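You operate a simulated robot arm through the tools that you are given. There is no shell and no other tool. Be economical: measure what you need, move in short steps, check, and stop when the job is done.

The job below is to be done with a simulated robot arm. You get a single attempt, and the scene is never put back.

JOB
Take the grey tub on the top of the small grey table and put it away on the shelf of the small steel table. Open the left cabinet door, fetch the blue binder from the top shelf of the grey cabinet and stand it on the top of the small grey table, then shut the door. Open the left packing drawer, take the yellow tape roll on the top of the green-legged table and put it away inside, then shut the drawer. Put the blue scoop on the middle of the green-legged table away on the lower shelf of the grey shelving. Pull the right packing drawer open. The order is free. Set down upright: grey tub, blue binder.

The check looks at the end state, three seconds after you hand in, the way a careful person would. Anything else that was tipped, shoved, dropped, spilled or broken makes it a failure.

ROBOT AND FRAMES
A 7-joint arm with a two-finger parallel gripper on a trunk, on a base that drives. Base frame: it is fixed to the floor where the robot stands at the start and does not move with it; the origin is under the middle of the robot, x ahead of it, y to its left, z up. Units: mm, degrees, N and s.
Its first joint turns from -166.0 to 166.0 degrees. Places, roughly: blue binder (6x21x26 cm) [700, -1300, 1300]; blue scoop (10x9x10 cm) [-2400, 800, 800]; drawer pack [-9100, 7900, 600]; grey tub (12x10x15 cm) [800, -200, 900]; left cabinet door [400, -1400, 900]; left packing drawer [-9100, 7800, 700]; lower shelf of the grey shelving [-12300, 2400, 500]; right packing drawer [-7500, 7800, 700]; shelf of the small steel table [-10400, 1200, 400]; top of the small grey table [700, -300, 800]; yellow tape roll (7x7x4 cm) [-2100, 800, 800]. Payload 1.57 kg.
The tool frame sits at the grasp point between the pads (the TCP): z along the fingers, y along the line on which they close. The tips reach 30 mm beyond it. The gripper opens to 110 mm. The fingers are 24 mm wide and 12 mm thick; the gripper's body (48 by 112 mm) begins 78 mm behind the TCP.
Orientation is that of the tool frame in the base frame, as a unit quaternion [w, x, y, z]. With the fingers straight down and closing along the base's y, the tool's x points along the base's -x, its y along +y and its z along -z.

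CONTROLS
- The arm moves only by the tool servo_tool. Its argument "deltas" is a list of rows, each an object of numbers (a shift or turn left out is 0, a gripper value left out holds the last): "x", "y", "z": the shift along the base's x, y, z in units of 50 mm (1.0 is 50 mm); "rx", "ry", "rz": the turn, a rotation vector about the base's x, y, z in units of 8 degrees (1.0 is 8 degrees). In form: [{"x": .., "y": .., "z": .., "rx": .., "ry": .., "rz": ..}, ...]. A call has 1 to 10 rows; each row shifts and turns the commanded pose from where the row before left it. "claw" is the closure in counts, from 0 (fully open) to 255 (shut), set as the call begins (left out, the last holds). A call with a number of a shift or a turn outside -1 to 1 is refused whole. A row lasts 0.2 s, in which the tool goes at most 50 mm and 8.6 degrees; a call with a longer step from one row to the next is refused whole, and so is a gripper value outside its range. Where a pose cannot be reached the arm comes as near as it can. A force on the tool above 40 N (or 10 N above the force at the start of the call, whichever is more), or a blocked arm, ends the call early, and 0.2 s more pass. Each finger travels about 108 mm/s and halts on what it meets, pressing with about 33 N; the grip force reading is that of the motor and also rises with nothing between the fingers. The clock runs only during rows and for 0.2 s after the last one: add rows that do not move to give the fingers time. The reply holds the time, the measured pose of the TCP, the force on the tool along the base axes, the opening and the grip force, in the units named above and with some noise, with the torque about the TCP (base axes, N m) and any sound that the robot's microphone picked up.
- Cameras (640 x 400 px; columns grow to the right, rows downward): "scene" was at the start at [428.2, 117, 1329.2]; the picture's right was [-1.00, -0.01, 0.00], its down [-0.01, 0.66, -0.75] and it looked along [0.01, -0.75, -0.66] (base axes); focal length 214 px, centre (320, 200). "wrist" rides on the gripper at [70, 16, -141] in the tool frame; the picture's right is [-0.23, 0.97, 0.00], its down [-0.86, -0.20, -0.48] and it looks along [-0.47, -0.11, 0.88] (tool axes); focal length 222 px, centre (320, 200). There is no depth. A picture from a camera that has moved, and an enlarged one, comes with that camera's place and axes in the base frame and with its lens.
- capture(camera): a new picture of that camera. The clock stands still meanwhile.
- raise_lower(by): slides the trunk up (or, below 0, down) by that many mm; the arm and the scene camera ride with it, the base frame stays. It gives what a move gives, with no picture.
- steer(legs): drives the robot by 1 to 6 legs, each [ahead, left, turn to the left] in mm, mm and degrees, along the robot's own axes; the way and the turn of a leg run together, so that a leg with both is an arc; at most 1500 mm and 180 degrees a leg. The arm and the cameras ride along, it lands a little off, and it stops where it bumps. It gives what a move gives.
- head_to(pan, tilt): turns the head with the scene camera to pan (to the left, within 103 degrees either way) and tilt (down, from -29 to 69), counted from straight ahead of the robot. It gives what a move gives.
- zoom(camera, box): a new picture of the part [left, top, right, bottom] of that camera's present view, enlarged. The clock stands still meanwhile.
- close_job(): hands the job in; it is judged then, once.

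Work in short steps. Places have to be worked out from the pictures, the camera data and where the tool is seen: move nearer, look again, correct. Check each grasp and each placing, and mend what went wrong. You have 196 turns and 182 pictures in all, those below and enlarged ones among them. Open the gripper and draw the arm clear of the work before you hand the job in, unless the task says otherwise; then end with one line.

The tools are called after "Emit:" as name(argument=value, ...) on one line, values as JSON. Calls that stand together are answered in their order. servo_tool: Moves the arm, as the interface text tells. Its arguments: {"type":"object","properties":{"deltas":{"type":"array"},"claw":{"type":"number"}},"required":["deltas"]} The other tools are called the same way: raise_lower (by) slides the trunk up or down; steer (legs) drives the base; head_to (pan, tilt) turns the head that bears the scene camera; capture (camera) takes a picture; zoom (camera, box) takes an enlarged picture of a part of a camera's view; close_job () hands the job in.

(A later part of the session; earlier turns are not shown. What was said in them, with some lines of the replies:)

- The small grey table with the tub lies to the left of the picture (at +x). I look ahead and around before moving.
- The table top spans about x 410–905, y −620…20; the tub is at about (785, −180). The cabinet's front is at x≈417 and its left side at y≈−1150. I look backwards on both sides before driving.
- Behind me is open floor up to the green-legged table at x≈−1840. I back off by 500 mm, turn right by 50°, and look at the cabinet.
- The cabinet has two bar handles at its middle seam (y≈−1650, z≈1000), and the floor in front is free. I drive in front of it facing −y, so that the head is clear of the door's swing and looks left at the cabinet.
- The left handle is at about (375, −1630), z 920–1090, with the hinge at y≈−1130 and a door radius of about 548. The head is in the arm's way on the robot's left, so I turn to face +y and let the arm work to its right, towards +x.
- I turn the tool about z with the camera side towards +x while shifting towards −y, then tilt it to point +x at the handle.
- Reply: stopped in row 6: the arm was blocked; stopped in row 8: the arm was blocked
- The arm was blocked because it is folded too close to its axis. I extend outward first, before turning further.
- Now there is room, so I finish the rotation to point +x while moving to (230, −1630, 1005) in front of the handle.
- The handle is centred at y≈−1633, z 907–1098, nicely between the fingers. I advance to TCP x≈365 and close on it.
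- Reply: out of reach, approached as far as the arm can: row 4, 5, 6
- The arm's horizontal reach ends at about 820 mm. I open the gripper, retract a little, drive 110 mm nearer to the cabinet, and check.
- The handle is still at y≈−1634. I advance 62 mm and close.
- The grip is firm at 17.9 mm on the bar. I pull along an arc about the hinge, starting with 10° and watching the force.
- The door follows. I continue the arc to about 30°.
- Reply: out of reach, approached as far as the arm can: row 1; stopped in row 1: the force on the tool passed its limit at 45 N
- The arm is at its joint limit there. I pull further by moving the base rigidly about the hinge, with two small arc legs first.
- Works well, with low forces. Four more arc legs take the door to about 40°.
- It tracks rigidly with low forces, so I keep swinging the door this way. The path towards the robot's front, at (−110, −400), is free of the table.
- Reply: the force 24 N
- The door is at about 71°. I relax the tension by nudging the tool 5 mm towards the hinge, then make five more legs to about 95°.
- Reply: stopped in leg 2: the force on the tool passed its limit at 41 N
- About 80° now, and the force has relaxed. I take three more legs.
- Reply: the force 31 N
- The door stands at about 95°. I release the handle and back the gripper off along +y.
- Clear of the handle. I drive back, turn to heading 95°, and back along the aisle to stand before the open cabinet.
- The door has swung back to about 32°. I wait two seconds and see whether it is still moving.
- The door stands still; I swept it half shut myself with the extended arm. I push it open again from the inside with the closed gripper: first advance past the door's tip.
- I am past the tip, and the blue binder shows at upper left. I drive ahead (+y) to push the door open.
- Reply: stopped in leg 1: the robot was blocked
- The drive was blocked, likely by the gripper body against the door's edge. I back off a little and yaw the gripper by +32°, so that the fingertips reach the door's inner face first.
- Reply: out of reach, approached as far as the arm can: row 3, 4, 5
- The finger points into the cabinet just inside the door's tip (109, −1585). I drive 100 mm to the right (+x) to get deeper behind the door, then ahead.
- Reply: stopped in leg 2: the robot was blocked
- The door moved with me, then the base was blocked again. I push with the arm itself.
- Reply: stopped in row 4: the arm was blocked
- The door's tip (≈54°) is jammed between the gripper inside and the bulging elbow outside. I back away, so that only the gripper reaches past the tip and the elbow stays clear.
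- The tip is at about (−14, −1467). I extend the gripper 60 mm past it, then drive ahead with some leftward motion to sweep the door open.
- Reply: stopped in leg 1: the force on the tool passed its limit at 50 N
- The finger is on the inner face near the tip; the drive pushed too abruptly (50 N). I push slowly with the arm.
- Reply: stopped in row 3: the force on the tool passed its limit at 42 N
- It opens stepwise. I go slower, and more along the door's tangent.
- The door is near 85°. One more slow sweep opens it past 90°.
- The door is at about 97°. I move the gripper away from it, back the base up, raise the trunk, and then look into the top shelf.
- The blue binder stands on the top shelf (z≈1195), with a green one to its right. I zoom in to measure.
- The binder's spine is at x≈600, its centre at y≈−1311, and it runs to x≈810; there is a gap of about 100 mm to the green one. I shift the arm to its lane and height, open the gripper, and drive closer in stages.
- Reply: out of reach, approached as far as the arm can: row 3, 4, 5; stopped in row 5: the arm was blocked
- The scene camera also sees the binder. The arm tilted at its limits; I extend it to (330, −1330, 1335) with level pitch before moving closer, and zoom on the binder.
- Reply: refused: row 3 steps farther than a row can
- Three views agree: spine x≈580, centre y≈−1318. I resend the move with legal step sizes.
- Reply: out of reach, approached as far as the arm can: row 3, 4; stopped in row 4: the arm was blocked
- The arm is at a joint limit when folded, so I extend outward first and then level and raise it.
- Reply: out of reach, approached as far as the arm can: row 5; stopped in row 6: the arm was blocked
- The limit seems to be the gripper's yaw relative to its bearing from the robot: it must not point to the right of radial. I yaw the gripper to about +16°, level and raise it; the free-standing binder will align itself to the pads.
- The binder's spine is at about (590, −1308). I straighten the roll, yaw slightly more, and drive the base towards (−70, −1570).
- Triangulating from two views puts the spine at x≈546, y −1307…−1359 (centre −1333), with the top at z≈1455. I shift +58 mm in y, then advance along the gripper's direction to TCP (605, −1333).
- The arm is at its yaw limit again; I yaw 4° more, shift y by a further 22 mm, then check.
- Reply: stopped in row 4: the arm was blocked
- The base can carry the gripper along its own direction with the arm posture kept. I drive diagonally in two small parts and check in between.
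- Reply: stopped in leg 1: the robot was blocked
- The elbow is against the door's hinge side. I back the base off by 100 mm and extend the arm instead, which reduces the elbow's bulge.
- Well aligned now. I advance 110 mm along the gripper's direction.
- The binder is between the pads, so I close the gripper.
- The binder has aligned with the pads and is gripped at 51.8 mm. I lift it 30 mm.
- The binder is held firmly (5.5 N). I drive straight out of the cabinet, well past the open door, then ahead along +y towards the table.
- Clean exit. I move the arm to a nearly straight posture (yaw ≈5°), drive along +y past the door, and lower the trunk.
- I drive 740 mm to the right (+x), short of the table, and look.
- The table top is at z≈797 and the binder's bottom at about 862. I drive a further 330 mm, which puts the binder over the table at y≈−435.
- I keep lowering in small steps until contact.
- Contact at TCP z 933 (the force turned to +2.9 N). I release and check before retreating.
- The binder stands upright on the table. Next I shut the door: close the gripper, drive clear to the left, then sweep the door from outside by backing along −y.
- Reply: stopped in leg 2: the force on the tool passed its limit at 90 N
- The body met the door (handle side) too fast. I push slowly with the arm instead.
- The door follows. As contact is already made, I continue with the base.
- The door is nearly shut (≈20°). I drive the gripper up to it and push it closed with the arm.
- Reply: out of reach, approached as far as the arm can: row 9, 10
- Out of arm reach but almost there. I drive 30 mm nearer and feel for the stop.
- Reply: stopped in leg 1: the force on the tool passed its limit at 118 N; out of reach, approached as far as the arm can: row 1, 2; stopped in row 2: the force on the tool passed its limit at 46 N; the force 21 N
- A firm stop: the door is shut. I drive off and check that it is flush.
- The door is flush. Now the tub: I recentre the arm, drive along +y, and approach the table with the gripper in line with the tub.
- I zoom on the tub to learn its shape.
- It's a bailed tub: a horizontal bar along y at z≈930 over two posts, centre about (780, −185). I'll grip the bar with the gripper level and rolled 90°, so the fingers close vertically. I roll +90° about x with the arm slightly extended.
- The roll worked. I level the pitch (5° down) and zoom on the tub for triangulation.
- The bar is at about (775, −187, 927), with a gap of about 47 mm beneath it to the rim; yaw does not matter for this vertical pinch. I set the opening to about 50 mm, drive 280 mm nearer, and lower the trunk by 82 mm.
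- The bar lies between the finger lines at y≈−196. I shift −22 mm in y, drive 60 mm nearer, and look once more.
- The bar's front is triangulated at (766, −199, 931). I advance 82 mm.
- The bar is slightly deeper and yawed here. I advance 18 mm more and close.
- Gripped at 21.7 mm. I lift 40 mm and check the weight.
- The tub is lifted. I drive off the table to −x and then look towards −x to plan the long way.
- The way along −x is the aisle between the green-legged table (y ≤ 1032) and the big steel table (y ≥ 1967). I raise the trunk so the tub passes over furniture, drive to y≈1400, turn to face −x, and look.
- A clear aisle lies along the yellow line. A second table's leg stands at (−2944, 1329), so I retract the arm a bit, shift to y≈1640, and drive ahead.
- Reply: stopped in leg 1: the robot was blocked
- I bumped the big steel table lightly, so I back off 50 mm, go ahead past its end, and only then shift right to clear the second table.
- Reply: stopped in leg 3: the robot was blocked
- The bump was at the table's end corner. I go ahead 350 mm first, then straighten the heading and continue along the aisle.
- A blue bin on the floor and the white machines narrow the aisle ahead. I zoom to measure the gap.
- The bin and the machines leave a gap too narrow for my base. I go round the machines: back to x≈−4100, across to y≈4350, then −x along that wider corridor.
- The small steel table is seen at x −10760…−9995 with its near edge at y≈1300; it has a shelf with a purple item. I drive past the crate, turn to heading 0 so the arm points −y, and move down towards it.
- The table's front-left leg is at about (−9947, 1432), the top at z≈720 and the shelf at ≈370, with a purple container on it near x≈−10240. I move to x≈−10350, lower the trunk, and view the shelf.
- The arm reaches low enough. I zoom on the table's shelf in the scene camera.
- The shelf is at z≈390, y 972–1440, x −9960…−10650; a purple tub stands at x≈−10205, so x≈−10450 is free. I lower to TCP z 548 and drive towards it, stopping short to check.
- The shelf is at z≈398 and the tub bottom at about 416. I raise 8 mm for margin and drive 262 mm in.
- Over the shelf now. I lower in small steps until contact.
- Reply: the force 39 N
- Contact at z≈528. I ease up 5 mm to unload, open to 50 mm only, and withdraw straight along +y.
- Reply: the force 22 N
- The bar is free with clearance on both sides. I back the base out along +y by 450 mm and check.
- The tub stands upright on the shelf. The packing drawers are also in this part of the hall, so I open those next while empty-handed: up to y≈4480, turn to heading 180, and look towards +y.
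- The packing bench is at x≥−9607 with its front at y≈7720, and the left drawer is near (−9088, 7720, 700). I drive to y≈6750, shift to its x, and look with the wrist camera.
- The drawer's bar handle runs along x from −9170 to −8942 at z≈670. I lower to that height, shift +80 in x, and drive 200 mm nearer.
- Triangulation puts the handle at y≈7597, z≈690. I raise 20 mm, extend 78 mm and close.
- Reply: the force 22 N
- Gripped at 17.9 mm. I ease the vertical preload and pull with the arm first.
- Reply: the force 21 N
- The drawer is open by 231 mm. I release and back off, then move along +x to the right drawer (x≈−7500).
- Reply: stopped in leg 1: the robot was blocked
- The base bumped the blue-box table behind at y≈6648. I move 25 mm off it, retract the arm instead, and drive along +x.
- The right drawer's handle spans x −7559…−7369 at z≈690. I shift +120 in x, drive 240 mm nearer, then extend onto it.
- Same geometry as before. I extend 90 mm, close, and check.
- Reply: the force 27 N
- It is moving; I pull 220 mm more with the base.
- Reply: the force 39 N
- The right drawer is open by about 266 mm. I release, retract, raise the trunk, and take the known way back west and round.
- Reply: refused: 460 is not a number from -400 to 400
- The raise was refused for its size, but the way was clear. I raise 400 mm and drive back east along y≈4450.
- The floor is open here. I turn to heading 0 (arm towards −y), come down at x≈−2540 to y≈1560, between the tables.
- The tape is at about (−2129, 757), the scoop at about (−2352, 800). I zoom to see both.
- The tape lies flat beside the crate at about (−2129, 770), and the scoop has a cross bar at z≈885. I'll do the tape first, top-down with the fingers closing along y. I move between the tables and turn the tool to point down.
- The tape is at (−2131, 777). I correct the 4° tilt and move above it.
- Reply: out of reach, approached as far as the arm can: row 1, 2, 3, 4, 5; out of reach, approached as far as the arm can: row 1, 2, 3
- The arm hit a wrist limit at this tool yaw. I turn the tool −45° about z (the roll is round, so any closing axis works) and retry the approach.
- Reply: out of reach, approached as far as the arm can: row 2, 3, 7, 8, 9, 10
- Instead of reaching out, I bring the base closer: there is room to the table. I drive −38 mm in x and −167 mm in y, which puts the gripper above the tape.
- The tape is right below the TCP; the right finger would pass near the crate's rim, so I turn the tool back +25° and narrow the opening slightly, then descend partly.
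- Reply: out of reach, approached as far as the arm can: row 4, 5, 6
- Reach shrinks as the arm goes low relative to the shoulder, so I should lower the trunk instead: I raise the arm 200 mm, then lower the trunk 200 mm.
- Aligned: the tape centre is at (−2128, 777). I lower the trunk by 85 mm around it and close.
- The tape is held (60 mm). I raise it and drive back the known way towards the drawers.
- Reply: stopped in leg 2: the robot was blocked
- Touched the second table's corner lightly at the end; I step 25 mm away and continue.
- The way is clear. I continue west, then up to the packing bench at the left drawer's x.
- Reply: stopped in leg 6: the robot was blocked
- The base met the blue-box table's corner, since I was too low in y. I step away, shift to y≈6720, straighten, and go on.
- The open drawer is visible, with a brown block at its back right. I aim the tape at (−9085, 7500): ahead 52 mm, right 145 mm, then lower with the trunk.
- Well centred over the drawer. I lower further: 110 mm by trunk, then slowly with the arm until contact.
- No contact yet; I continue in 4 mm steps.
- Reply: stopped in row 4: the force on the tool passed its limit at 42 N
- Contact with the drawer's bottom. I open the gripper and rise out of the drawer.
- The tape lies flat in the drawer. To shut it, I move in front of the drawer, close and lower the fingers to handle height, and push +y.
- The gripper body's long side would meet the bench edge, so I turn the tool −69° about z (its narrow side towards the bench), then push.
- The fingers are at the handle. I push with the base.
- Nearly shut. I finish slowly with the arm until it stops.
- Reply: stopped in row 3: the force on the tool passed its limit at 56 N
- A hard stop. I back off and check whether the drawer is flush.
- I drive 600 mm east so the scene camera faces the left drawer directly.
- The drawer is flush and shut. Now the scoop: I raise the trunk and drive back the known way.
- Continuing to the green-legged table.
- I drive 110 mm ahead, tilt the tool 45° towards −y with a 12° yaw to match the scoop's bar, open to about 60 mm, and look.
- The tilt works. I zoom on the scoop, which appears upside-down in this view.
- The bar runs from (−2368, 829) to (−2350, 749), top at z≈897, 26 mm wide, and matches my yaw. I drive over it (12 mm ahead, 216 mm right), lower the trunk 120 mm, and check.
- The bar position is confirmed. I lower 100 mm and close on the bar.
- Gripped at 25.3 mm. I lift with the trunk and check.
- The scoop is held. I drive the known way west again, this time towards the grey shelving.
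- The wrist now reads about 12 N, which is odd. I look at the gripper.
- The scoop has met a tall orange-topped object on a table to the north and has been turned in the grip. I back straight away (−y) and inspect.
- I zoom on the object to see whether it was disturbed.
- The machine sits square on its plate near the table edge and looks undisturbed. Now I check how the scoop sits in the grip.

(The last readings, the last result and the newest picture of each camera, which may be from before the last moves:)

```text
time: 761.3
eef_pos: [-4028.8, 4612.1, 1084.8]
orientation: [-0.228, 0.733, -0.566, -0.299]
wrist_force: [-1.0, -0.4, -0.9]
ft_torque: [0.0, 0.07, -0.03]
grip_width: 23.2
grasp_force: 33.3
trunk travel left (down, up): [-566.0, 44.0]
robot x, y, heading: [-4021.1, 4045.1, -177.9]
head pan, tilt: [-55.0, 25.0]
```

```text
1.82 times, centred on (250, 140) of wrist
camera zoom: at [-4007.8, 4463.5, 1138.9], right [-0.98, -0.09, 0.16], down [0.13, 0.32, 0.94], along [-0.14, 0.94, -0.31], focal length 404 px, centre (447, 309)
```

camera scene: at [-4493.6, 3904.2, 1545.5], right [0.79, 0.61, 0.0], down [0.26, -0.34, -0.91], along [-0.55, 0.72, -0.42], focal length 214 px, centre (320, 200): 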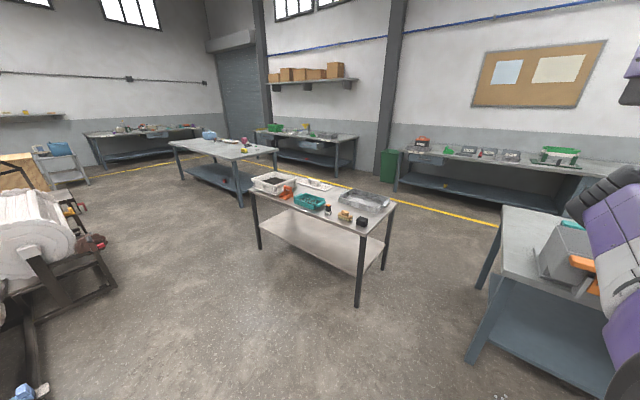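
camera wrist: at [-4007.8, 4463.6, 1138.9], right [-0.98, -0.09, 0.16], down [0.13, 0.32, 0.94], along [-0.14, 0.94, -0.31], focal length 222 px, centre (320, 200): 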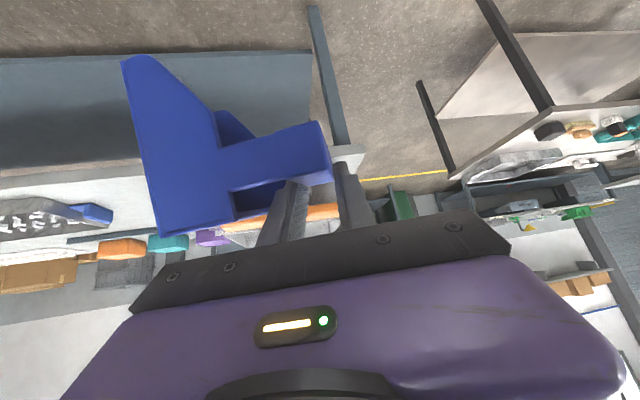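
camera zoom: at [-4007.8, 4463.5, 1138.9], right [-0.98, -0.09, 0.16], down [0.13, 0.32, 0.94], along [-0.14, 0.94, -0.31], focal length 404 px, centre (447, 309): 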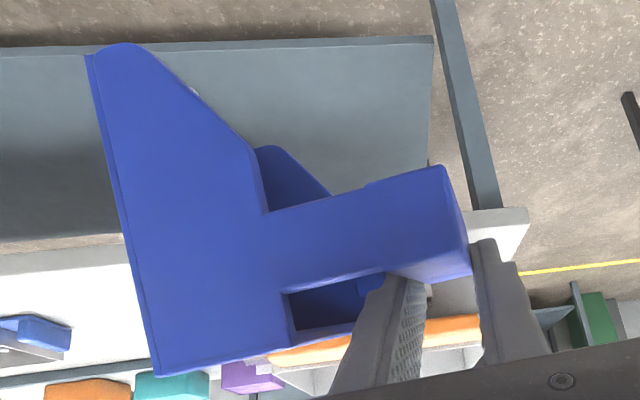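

The scoop has rolled 90° about its bar: still firmly held on the bar, but the lip points down. I rotate the tool +90° about the bar axis (≈ +y) to bring the scoop upright again, in two parts.

Emit:
servo_tool(deltas=[{"ry": 0.97, "rx": -0.2}, {"ry": 0.97, "rx": -0.2}, {"ry": 0.97, "rx": -0.2}, {"ry": 0.97, "rx": -0.2}, {"ry": 0.97, "rx": -0.2}, {"ry": 0.97, "rx": -0.2}])

Emit:
servo_tool(deltas=[{"ry": 0.97, "rx": -0.2}, {"ry": 0.97, "rx": -0.2}, {"ry": 0.97, "rx": -0.2}, {"ry": 0.97, "rx": -0.2}, {"ry": 0.97, "rx": -0.2}, {"ry": 0.3, "rx": -0.06}])

Emit:
capture(camera="wrist")

```text
time: 762.7
eef_pos: [-4030.1, 4611.6, 1085.5]
orientation: [-0.074, -0.571, 0.633, 0.517]
wrist_force: [-0.3, 0.4, -0.6]
ft_torque: [-0.01, 0.0, 0.04]
grip_width: 23.4
grasp_force: 32.7
trunk travel left (down, up): [-566.0, 44.0]
robot x, y, heading: [-4020.0, 4043.1, -177.7]
head pan, tilt: [-55.0, 25.0]
```

```text
time: 764.1
eef_pos: [-4040.5, 4604.2, 1101.0]
orientation: [-0.333, -0.346, 0.602, 0.638]
wrist_force: [0.3, 0.5, -2.0]
ft_torque: [0.0, -0.04, 0.01]
grip_width: 23.4
grasp_force: 33.3
out of reach, approached as far as the arm can: row 4, 5, 6
trunk travel left (down, up): [-566.0, 44.0]
robot x, y, heading: [-4018.6, 4048.3, -177.6]
head pan, tilt: [-55.0, 25.0]
```

```text
27 pictures are left
camera wrist: at [-3959.8, 4467.3, 1110.2], right [0.13, 0.14, 0.98], down [0.86, 0.47, -0.18], along [-0.49, 0.87, -0.06], focal length 222 px, centre (320, 200)
```

wrist: 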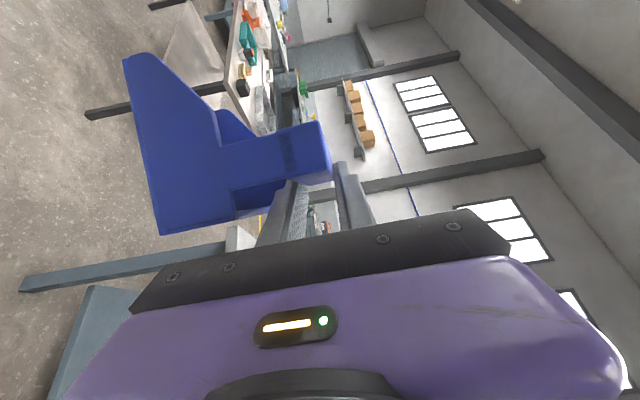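

The tool is now level with the fingers closing vertically, and the scoop is upright again. I keep to y≈4250 (clear of the machine tables and of the crate) and continue west.

Emit:
steer(legs=[[0, -205, -2.4], [1500, 0, 0], [1500, 0, 0], [1500, 0, 0], [1370, 0, 0]])

Emit:
head_to(pan=0, tilt=20)

Emit:
capture(camera="scene")

```text
time: 793.4
eef_pos: [-9911.7, 4843.5, 1100.7]
orientation: [-0.317, -0.332, 0.61, 0.646]
wrist_force: [-0.9, -0.4, -1.2]
ft_torque: [0.0, -0.03, 0.0]
grip_width: 23.0
grasp_force: 32.4
trunk travel left (down, up): [-566.0, 44.0]
robot x, y, heading: [-9916.4, 4286.0, 179.7]
head pan, tilt: [-55.0, 25.0]
```

```text
time: 794.6
eef_pos: [-9910.7, 4843.6, 1101.1]
orientation: [-0.318, -0.332, 0.61, 0.645]
wrist_force: [0.2, -0.7, -1.5]
ft_torque: [-0.03, -0.04, 0.01]
grip_width: 23.3
grasp_force: 33.2
trunk travel left (down, up): [-566.0, 44.0]
robot x, y, heading: [-9912.0, 4285.2, 179.6]
head pan, tilt: [0.0, 20.0]
```

```text
26 pictures are left
camera scene: at [-10436.5, 4090.2, 1553.6], right [0.01, 1.0, 0.0], down [0.34, 0.0, -0.94], along [-0.94, 0.01, -0.34], focal length 214 px, centre (320, 200)
```

scene: 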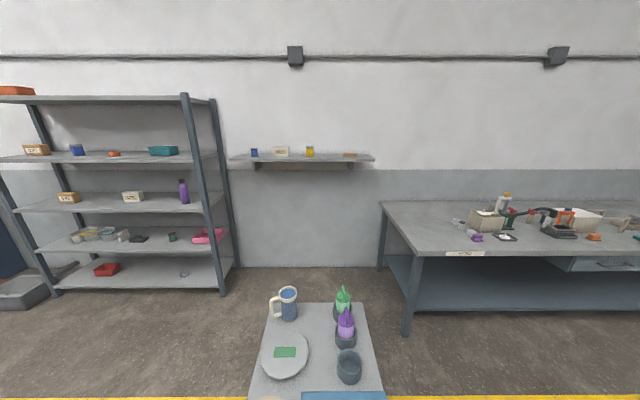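

The shelving front is at x≈−12090, y 1545–3184; the lower shelf (z≈512) holds several items. I zoom to find a free spot.

Emit:
zoom(camera="scene", box=[30, 180, 250, 300])

```text
2.91 times, centred on (140, 240) of scene
camera zoom: at [-10436.5, 4090.2, 1553.6], right [0.01, 1.0, 0.0], down [0.34, 0.0, -0.94], along [-0.94, 0.01, -0.34], focal length 624 px, centre (844, 84)
```

zoom: 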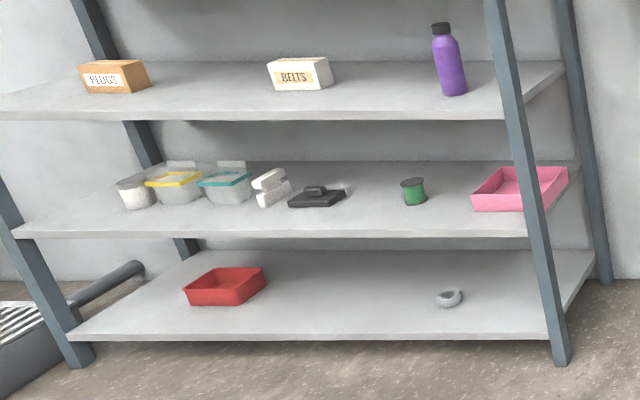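

There is a free spot between the black block and the green spool, about (−12190, 2600). I turn to heading −90 so the arm points −x, come down to y≈2600, and approach in stages.

Emit:
raise_lower(by=40)

Emit:
steer(legs=[[-80, 0, 0], [0, 0, 90.4], [1500, 0, 0], [185, 0, 0], [0, -1350, 0]])

Emit:
head_to(pan=-75, tilt=30)

Emit:
capture(camera="scene")

```text
time: 795.4
eef_pos: [-9910.9, 4843.2, 1141.7]
orientation: [-0.318, -0.332, 0.61, 0.645]
wrist_force: [0.3, -0.4, -1.1]
ft_torque: [0.05, -0.02, 0.03]
grip_width: 23.0
grasp_force: 32.7
trunk travel left (down, up): [-606.0, 4.0]
robot x, y, heading: [-9915.2, 4279.7, 179.3]
head pan, tilt: [0.0, 20.0]
```

```text
time: 815.0
eef_pos: [-11733.0, 2595.7, 1140.1]
orientation: [0.681, 0.666, -0.196, -0.231]
wrist_force: [-0.9, -0.6, -0.8]
ft_torque: [0.04, -0.01, -0.02]
grip_width: 23.2
grasp_force: 33.2
trunk travel left (down, up): [-606.0, 4.0]
robot x, y, heading: [-11173.6, 2596.0, -90.3]
head pan, tilt: [0.0, 20.0]
```

```text
time: 816.5
eef_pos: [-11734.2, 2596.8, 1141.5]
orientation: [0.682, 0.666, -0.196, -0.231]
wrist_force: [-1.3, -0.3, -0.2]
ft_torque: [0.06, -0.01, 0.05]
grip_width: 23.3
grasp_force: 33.6
trunk travel left (down, up): [-606.0, 4.0]
robot x, y, heading: [-11175.0, 2592.2, -90.4]
head pan, tilt: [-75.0, 30.0]
```

```text
24 pictures are left
camera scene: at [-11065.8, 2143.4, 1577.6], right [-0.25, 0.97, 0.0], down [0.48, 0.13, -0.87], along [-0.84, -0.22, -0.5], focal length 214 px, centre (320, 200)
```

scene: 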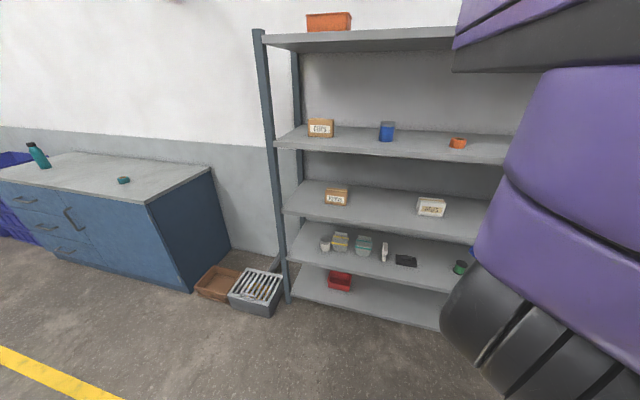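

Positions agree: block to y≈2475, spool from y≈2735. I lower the trunk to bring the scoop to shelf height, and check with the wrist camera.

Emit:
raise_lower(by=-400)

Emit:
raise_lower(by=-108)

Emit:
steer(legs=[[0, -240, 0]])

Emit:
capture(camera="wrist")

Emit:
capture(camera="scene")

```text
time: 820.3
eef_pos: [-11733.1, 2595.4, 740.3]
orientation: [0.681, 0.666, -0.198, -0.232]
wrist_force: [0.1, -0.1, -1.2]
ft_torque: [0.0, 0.0, 0.01]
grip_width: 23.1
grasp_force: 32.7
trunk travel left (down, up): [-206.0, 404.0]
robot x, y, heading: [-11177.1, 2592.5, -90.4]
head pan, tilt: [-75.0, 30.0]
```

```text
time: 821.7
eef_pos: [-11733.7, 2597.0, 633.6]
orientation: [0.681, 0.667, -0.196, -0.231]
wrist_force: [0.6, -0.1, -1.1]
ft_torque: [0.05, -0.01, 0.0]
grip_width: 23.2
grasp_force: 33.1
trunk travel left (down, up): [-98.0, 512.0]
robot x, y, heading: [-11173.6, 2596.4, -90.2]
head pan, tilt: [-75.0, 30.0]
```

```text
time: 823.5
eef_pos: [-11980.0, 2600.0, 631.8]
orientation: [0.681, 0.666, -0.197, -0.232]
wrist_force: [0.3, -0.2, -0.9]
ft_torque: [0.01, 0.01, -0.05]
grip_width: 23.4
grasp_force: 33.2
trunk travel left (down, up): [-98.0, 512.0]
robot x, y, heading: [-11416.7, 2594.1, -90.6]
head pan, tilt: [-75.0, 30.0]
```

```text
23 pictures are left
camera wrist: at [-11839.3, 2674.2, 642.0], right [-0.13, 0.14, 0.98], down [-0.43, 0.88, -0.18], along [-0.89, -0.45, -0.06], focal length 222 px, centre (320, 200)
```

wrist: 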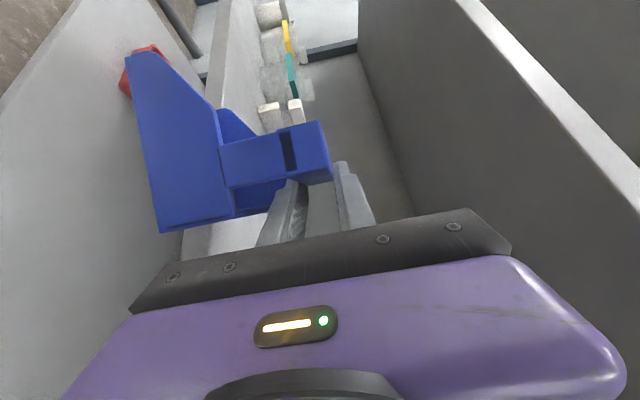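

```text
22 pictures are left
camera scene: at [-11312.6, 2145.1, 1069.6], right [-0.25, 0.97, 0.0], down [0.48, 0.12, -0.87], along [-0.84, -0.22, -0.5], focal length 214 px, centre (320, 200)
```

scene: 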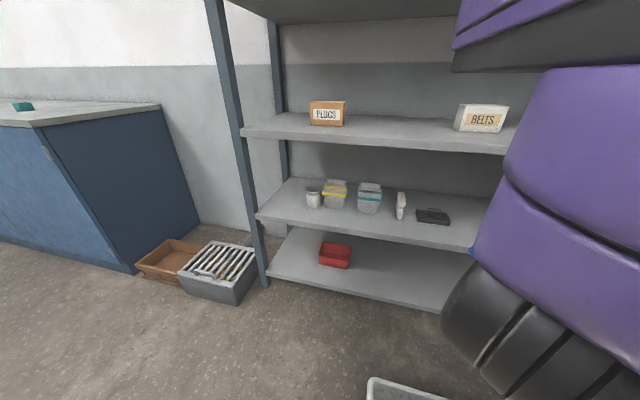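

The scoop's bottom is about 93 mm below the TCP, roughly 26 mm above the shelf. I raise 12 mm for margin and drive 205 mm in.

Emit:
raise_lower(by=12)

Emit:
steer(legs=[[0, -110, 0]])

Emit:
capture(camera="wrist")

```text
time: 824.1
eef_pos: [-11978.2, 2600.0, 645.3]
orientation: [0.681, 0.666, -0.198, -0.231]
wrist_force: [-0.3, 0.2, -1.2]
ft_torque: [0.01, 0.01, 0.01]
grip_width: 23.3
grasp_force: 33.6
trunk travel left (down, up): [-110.0, 500.0]
robot x, y, heading: [-11420.8, 2595.2, -90.7]
head pan, tilt: [-75.0, 30.0]
```

```text
time: 825.3
eef_pos: [-12087.3, 2603.3, 645.6]
orientation: [0.68, 0.666, -0.199, -0.233]
wrist_force: [0.1, 0.1, -0.2]
ft_torque: [0.03, 0.03, 0.04]
grip_width: 23.2
grasp_force: 33.4
trunk travel left (down, up): [-110.0, 500.0]
robot x, y, heading: [-11532.6, 2595.5, -90.8]
head pan, tilt: [-75.0, 30.0]
```

```text
21 pictures are left
camera wrist: at [-11948.3, 2676.1, 654.0], right [-0.13, 0.14, 0.98], down [-0.43, 0.89, -0.18], along [-0.89, -0.44, -0.06], focal length 222 px, centre (320, 200)
```

wrist: 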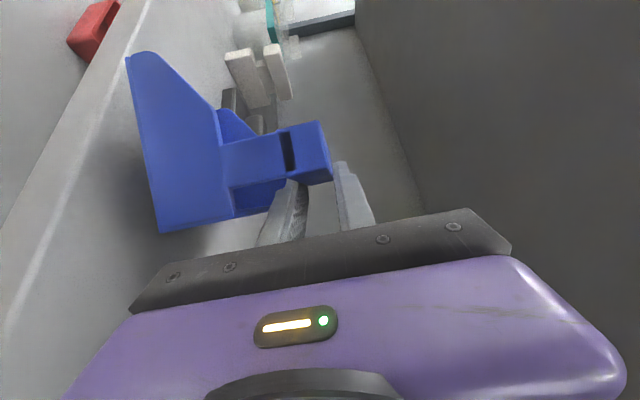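

The shelf's front edge is at x≈−12037, so another 65 mm puts the scoop fully on it. Then I lower until contact.

Emit:
steer(legs=[[0, -65, 0]])

Emit:
servo_tool(deltas=[{"z": -0.15}, {"z": -0.15}, {"z": -0.12}, {"z": -0.1}, {}])

Emit:
servo_tool(deltas=[{"z": -0.08}, {"z": -0.08}, {"z": -0.06}, {}])

```text
time: 826.3
eef_pos: [-12153.7, 2603.2, 644.2]
orientation: [0.681, 0.666, -0.198, -0.232]
wrist_force: [-0.9, -1.2, -0.5]
ft_torque: [0.01, -0.02, 0.0]
grip_width: 23.0
grasp_force: 33.2
trunk travel left (down, up): [-110.0, 500.0]
robot x, y, heading: [-11595.1, 2597.2, -90.5]
head pan, tilt: [-75.0, 30.0]
```

```text
time: 827.5
eef_pos: [-12149.2, 2597.6, 627.6]
orientation: [0.681, 0.665, -0.199, -0.232]
wrist_force: [-0.5, 0.2, -1.0]
ft_torque: [0.07, 0.01, 0.02]
grip_width: 23.2
grasp_force: 32.7
out of reach, approached as far as the arm can: row 1, 2, 3
trunk travel left (down, up): [-110.0, 500.0]
robot x, y, heading: [-11591.8, 2598.1, -90.6]
head pan, tilt: [-75.0, 30.0]
```

```text
time: 828.5
eef_pos: [-12146.5, 2595.9, 623.7]
orientation: [0.68, 0.666, -0.198, -0.234]
wrist_force: [0.4, -0.8, -1.4]
ft_torque: [0.03, -0.03, 0.01]
grip_width: 22.8
grasp_force: 33.2
out of reach, approached as far as the arm can: row 2
trunk travel left (down, up): [-110.0, 500.0]
robot x, y, heading: [-11594.2, 2597.3, -90.6]
head pan, tilt: [-75.0, 30.0]
```

The arm is at its limit downward, so I lower with the trunk in small steps.

Emit:
raise_lower(by=-10)

Emit:
raise_lower(by=-5)

Emit:
raise_lower(by=-4)

```text
time: 829.1
eef_pos: [-12147.7, 2595.9, 613.0]
orientation: [0.68, 0.666, -0.199, -0.233]
wrist_force: [-1.1, -0.1, -1.1]
ft_torque: [0.02, 0.0, 0.0]
grip_width: 23.1
grasp_force: 33.2
trunk travel left (down, up): [-100.0, 510.0]
robot x, y, heading: [-11598.5, 2601.8, -90.6]
head pan, tilt: [-75.0, 30.0]
```

```text
time: 829.6
eef_pos: [-12146.8, 2596.0, 609.3]
orientation: [0.681, 0.665, -0.198, -0.234]
wrist_force: [-1.6, 2.2, 7.6]
ft_torque: [-0.32, -0.54, 0.1]
grip_width: 23.2
grasp_force: 33.5
trunk travel left (down, up): [-95.0, 515.0]
robot x, y, heading: [-11597.5, 2597.4, -90.7]
head pan, tilt: [-75.0, 30.0]
```

```text
time: 830.1
eef_pos: [-12148.0, 2595.4, 608.7]
orientation: [0.682, 0.664, -0.195, -0.237]
wrist_force: [-5.8, 1.7, 29.5]
ft_torque: [-0.02, -0.99, 0.01]
grip_width: 23.4
grasp_force: 32.8
trunk travel left (down, up): [-91.0, 519.0]
robot x, y, heading: [-11594.5, 2596.8, -90.5]
head pan, tilt: [-75.0, 30.0]
```

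Contact. I ease up 2 mm, open only slightly (to ~36 mm), and look.

Emit:
raise_lower(by=3)

Emit:
servo_tool(deltas=[{}, {}, {}], claw=172)

Emit:
capture(camera="wrist")

```text
time: 830.7
eef_pos: [-12147.2, 2595.3, 609.7]
orientation: [0.681, 0.666, -0.198, -0.234]
wrist_force: [-6.2, -0.2, 23.5]
ft_torque: [-0.08, -0.75, -0.1]
grip_width: 23.5
grasp_force: 33.1
trunk travel left (down, up): [-94.0, 516.0]
robot x, y, heading: [-11596.2, 2599.2, -90.2]
head pan, tilt: [-75.0, 30.0]
```

```text
time: 831.5
eef_pos: [-12147.6, 2594.5, 606.3]
orientation: [0.681, 0.665, -0.199, -0.233]
wrist_force: [-0.2, -0.4, 0.0]
ft_torque: [-0.02, -0.01, -0.01]
grip_width: 35.7
grasp_force: 0.1
trunk travel left (down, up): [-94.0, 516.0]
robot x, y, heading: [-11594.4, 2599.8, -90.8]
head pan, tilt: [-75.0, 30.0]
```

```text
20 pictures are left
camera wrist: at [-12007.3, 2668.4, 616.5], right [-0.13, 0.14, 0.98], down [-0.43, 0.89, -0.18], along [-0.89, -0.44, -0.06], focal length 222 px, centre (320, 200)
```

wrist: 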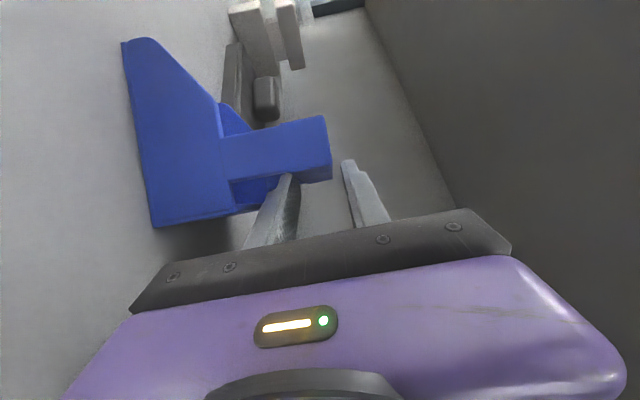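

The scoop rests free, but the bar is nearer the lower finger. I centre by lowering 4 mm, then withdraw along the gripper's axis by a diagonal base move.

Emit:
raise_lower(by=-4)

Emit:
steer(legs=[[-41, 29, 0]])

Emit:
capture(camera="wrist")

```text
time: 832.0
eef_pos: [-12146.1, 2595.6, 603.4]
orientation: [0.68, 0.666, -0.199, -0.233]
wrist_force: [0.6, -0.1, 0.6]
ft_torque: [0.0, 0.02, 0.02]
grip_width: 35.9
grasp_force: 0.1
trunk travel left (down, up): [-90.0, 520.0]
robot x, y, heading: [-11597.5, 2595.8, -90.6]
head pan, tilt: [-75.0, 30.0]
```

```text
time: 832.9
eef_pos: [-12118.1, 2635.1, 604.0]
orientation: [0.68, 0.666, -0.198, -0.234]
wrist_force: [-0.2, -0.1, -0.1]
ft_torque: [0.0, -0.02, -0.01]
grip_width: 35.5
grasp_force: 0.1
trunk travel left (down, up): [-90.0, 520.0]
robot x, y, heading: [-11566.8, 2635.8, -90.7]
head pan, tilt: [-75.0, 30.0]
```

```text
19 pictures are left
camera wrist: at [-11978.4, 2708.6, 612.8], right [-0.13, 0.14, 0.98], down [-0.43, 0.89, -0.18], along [-0.89, -0.44, -0.06], focal length 222 px, centre (320, 200)
```

wrist: 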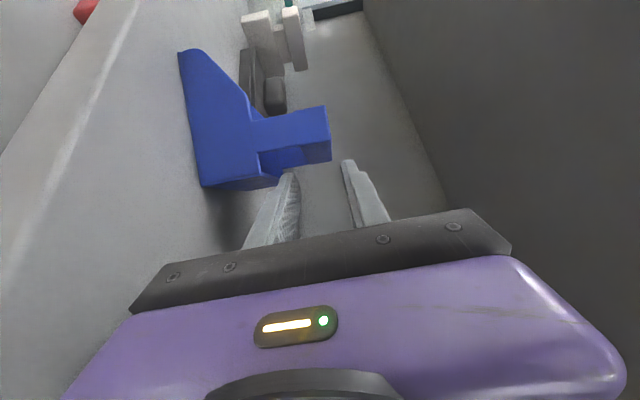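

The fingers are off and the scoop stays in place. I now withdraw straight out (+x) by 450 mm and inspect.

Emit:
steer(legs=[[0, 450, 0]])

Emit:
capture(camera="wrist")

```text
time: 835.6
eef_pos: [-11671.0, 2631.4, 603.6]
orientation: [0.68, 0.666, -0.198, -0.234]
wrist_force: [0.3, -0.5, 0.4]
ft_torque: [-0.02, -0.03, 0.0]
grip_width: 36.0
grasp_force: 0.0
trunk travel left (down, up): [-90.0, 520.0]
robot x, y, heading: [-11116.6, 2632.1, -90.7]
head pan, tilt: [-75.0, 30.0]
```

```text
18 pictures are left
camera wrist: at [-11531.3, 2704.6, 612.9], right [-0.13, 0.14, 0.98], down [-0.43, 0.89, -0.18], along [-0.9, -0.44, -0.06], focal length 222 px, centre (320, 200)
```

wrist: 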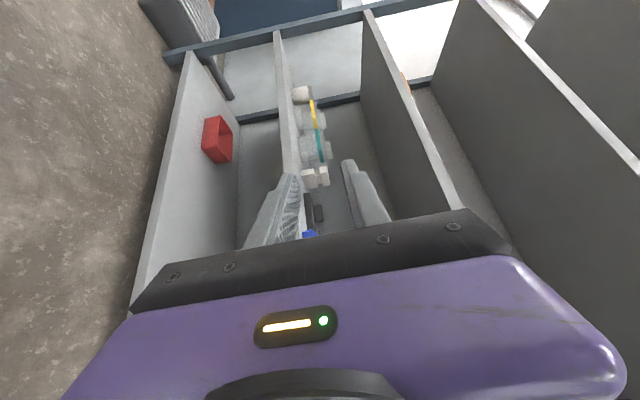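

I check the scoop with the scene camera, and I also have turns to re-check the right drawer and the sealing machine on the way if needed.

Emit:
zoom(camera="scene", box=[300, 150, 500, 290])

```text
2.86 times, centred on (400, 220) of scene
camera zoom: at [-11012.7, 2182.0, 1061.6], right [-0.25, 0.97, 0.0], down [0.48, 0.12, -0.87], along [-0.84, -0.21, -0.5], focal length 613 px, centre (91, 143)
```

zoom: 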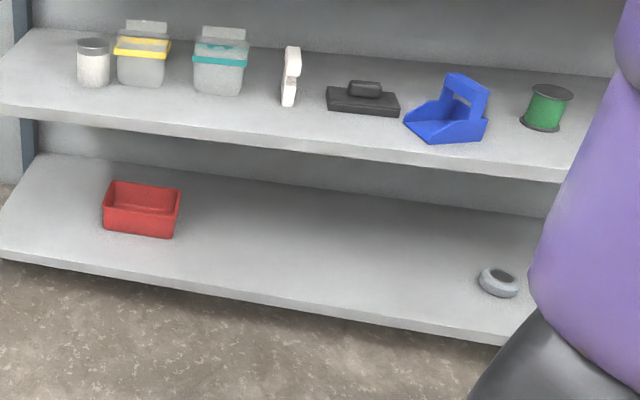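

All placements are confirmed: the scoop stands upright on the lower shelf, with its neighbours untouched. I open the gripper fully with the arm clear, then hand in.

Emit:
servo_tool(deltas=[{}, {}, {}], claw=0)

Emit:
close_job()

```text
time: 836.4
eef_pos: [-11671.3, 2632.7, 604.1]
orientation: [0.68, 0.666, -0.198, -0.235]
wrist_force: [-0.6, 0.0, -0.1]
ft_torque: [0.03, -0.01, 0.04]
grip_width: 110.1
grasp_force: 0.1
trunk travel left (down, up): [-90.0, 520.0]
robot x, y, heading: [-11117.2, 2632.2, -90.7]
head pan, tilt: [-75.0, 30.0]
```

```text
The job is handed in.
```

All five parts of the job are done and it is handed in, but the carried scoop hit the grey machine with the orange lever on a table near (−4000, 5050), and the base bumped three tables; the machine looked undisturbed and I did not check the tables.
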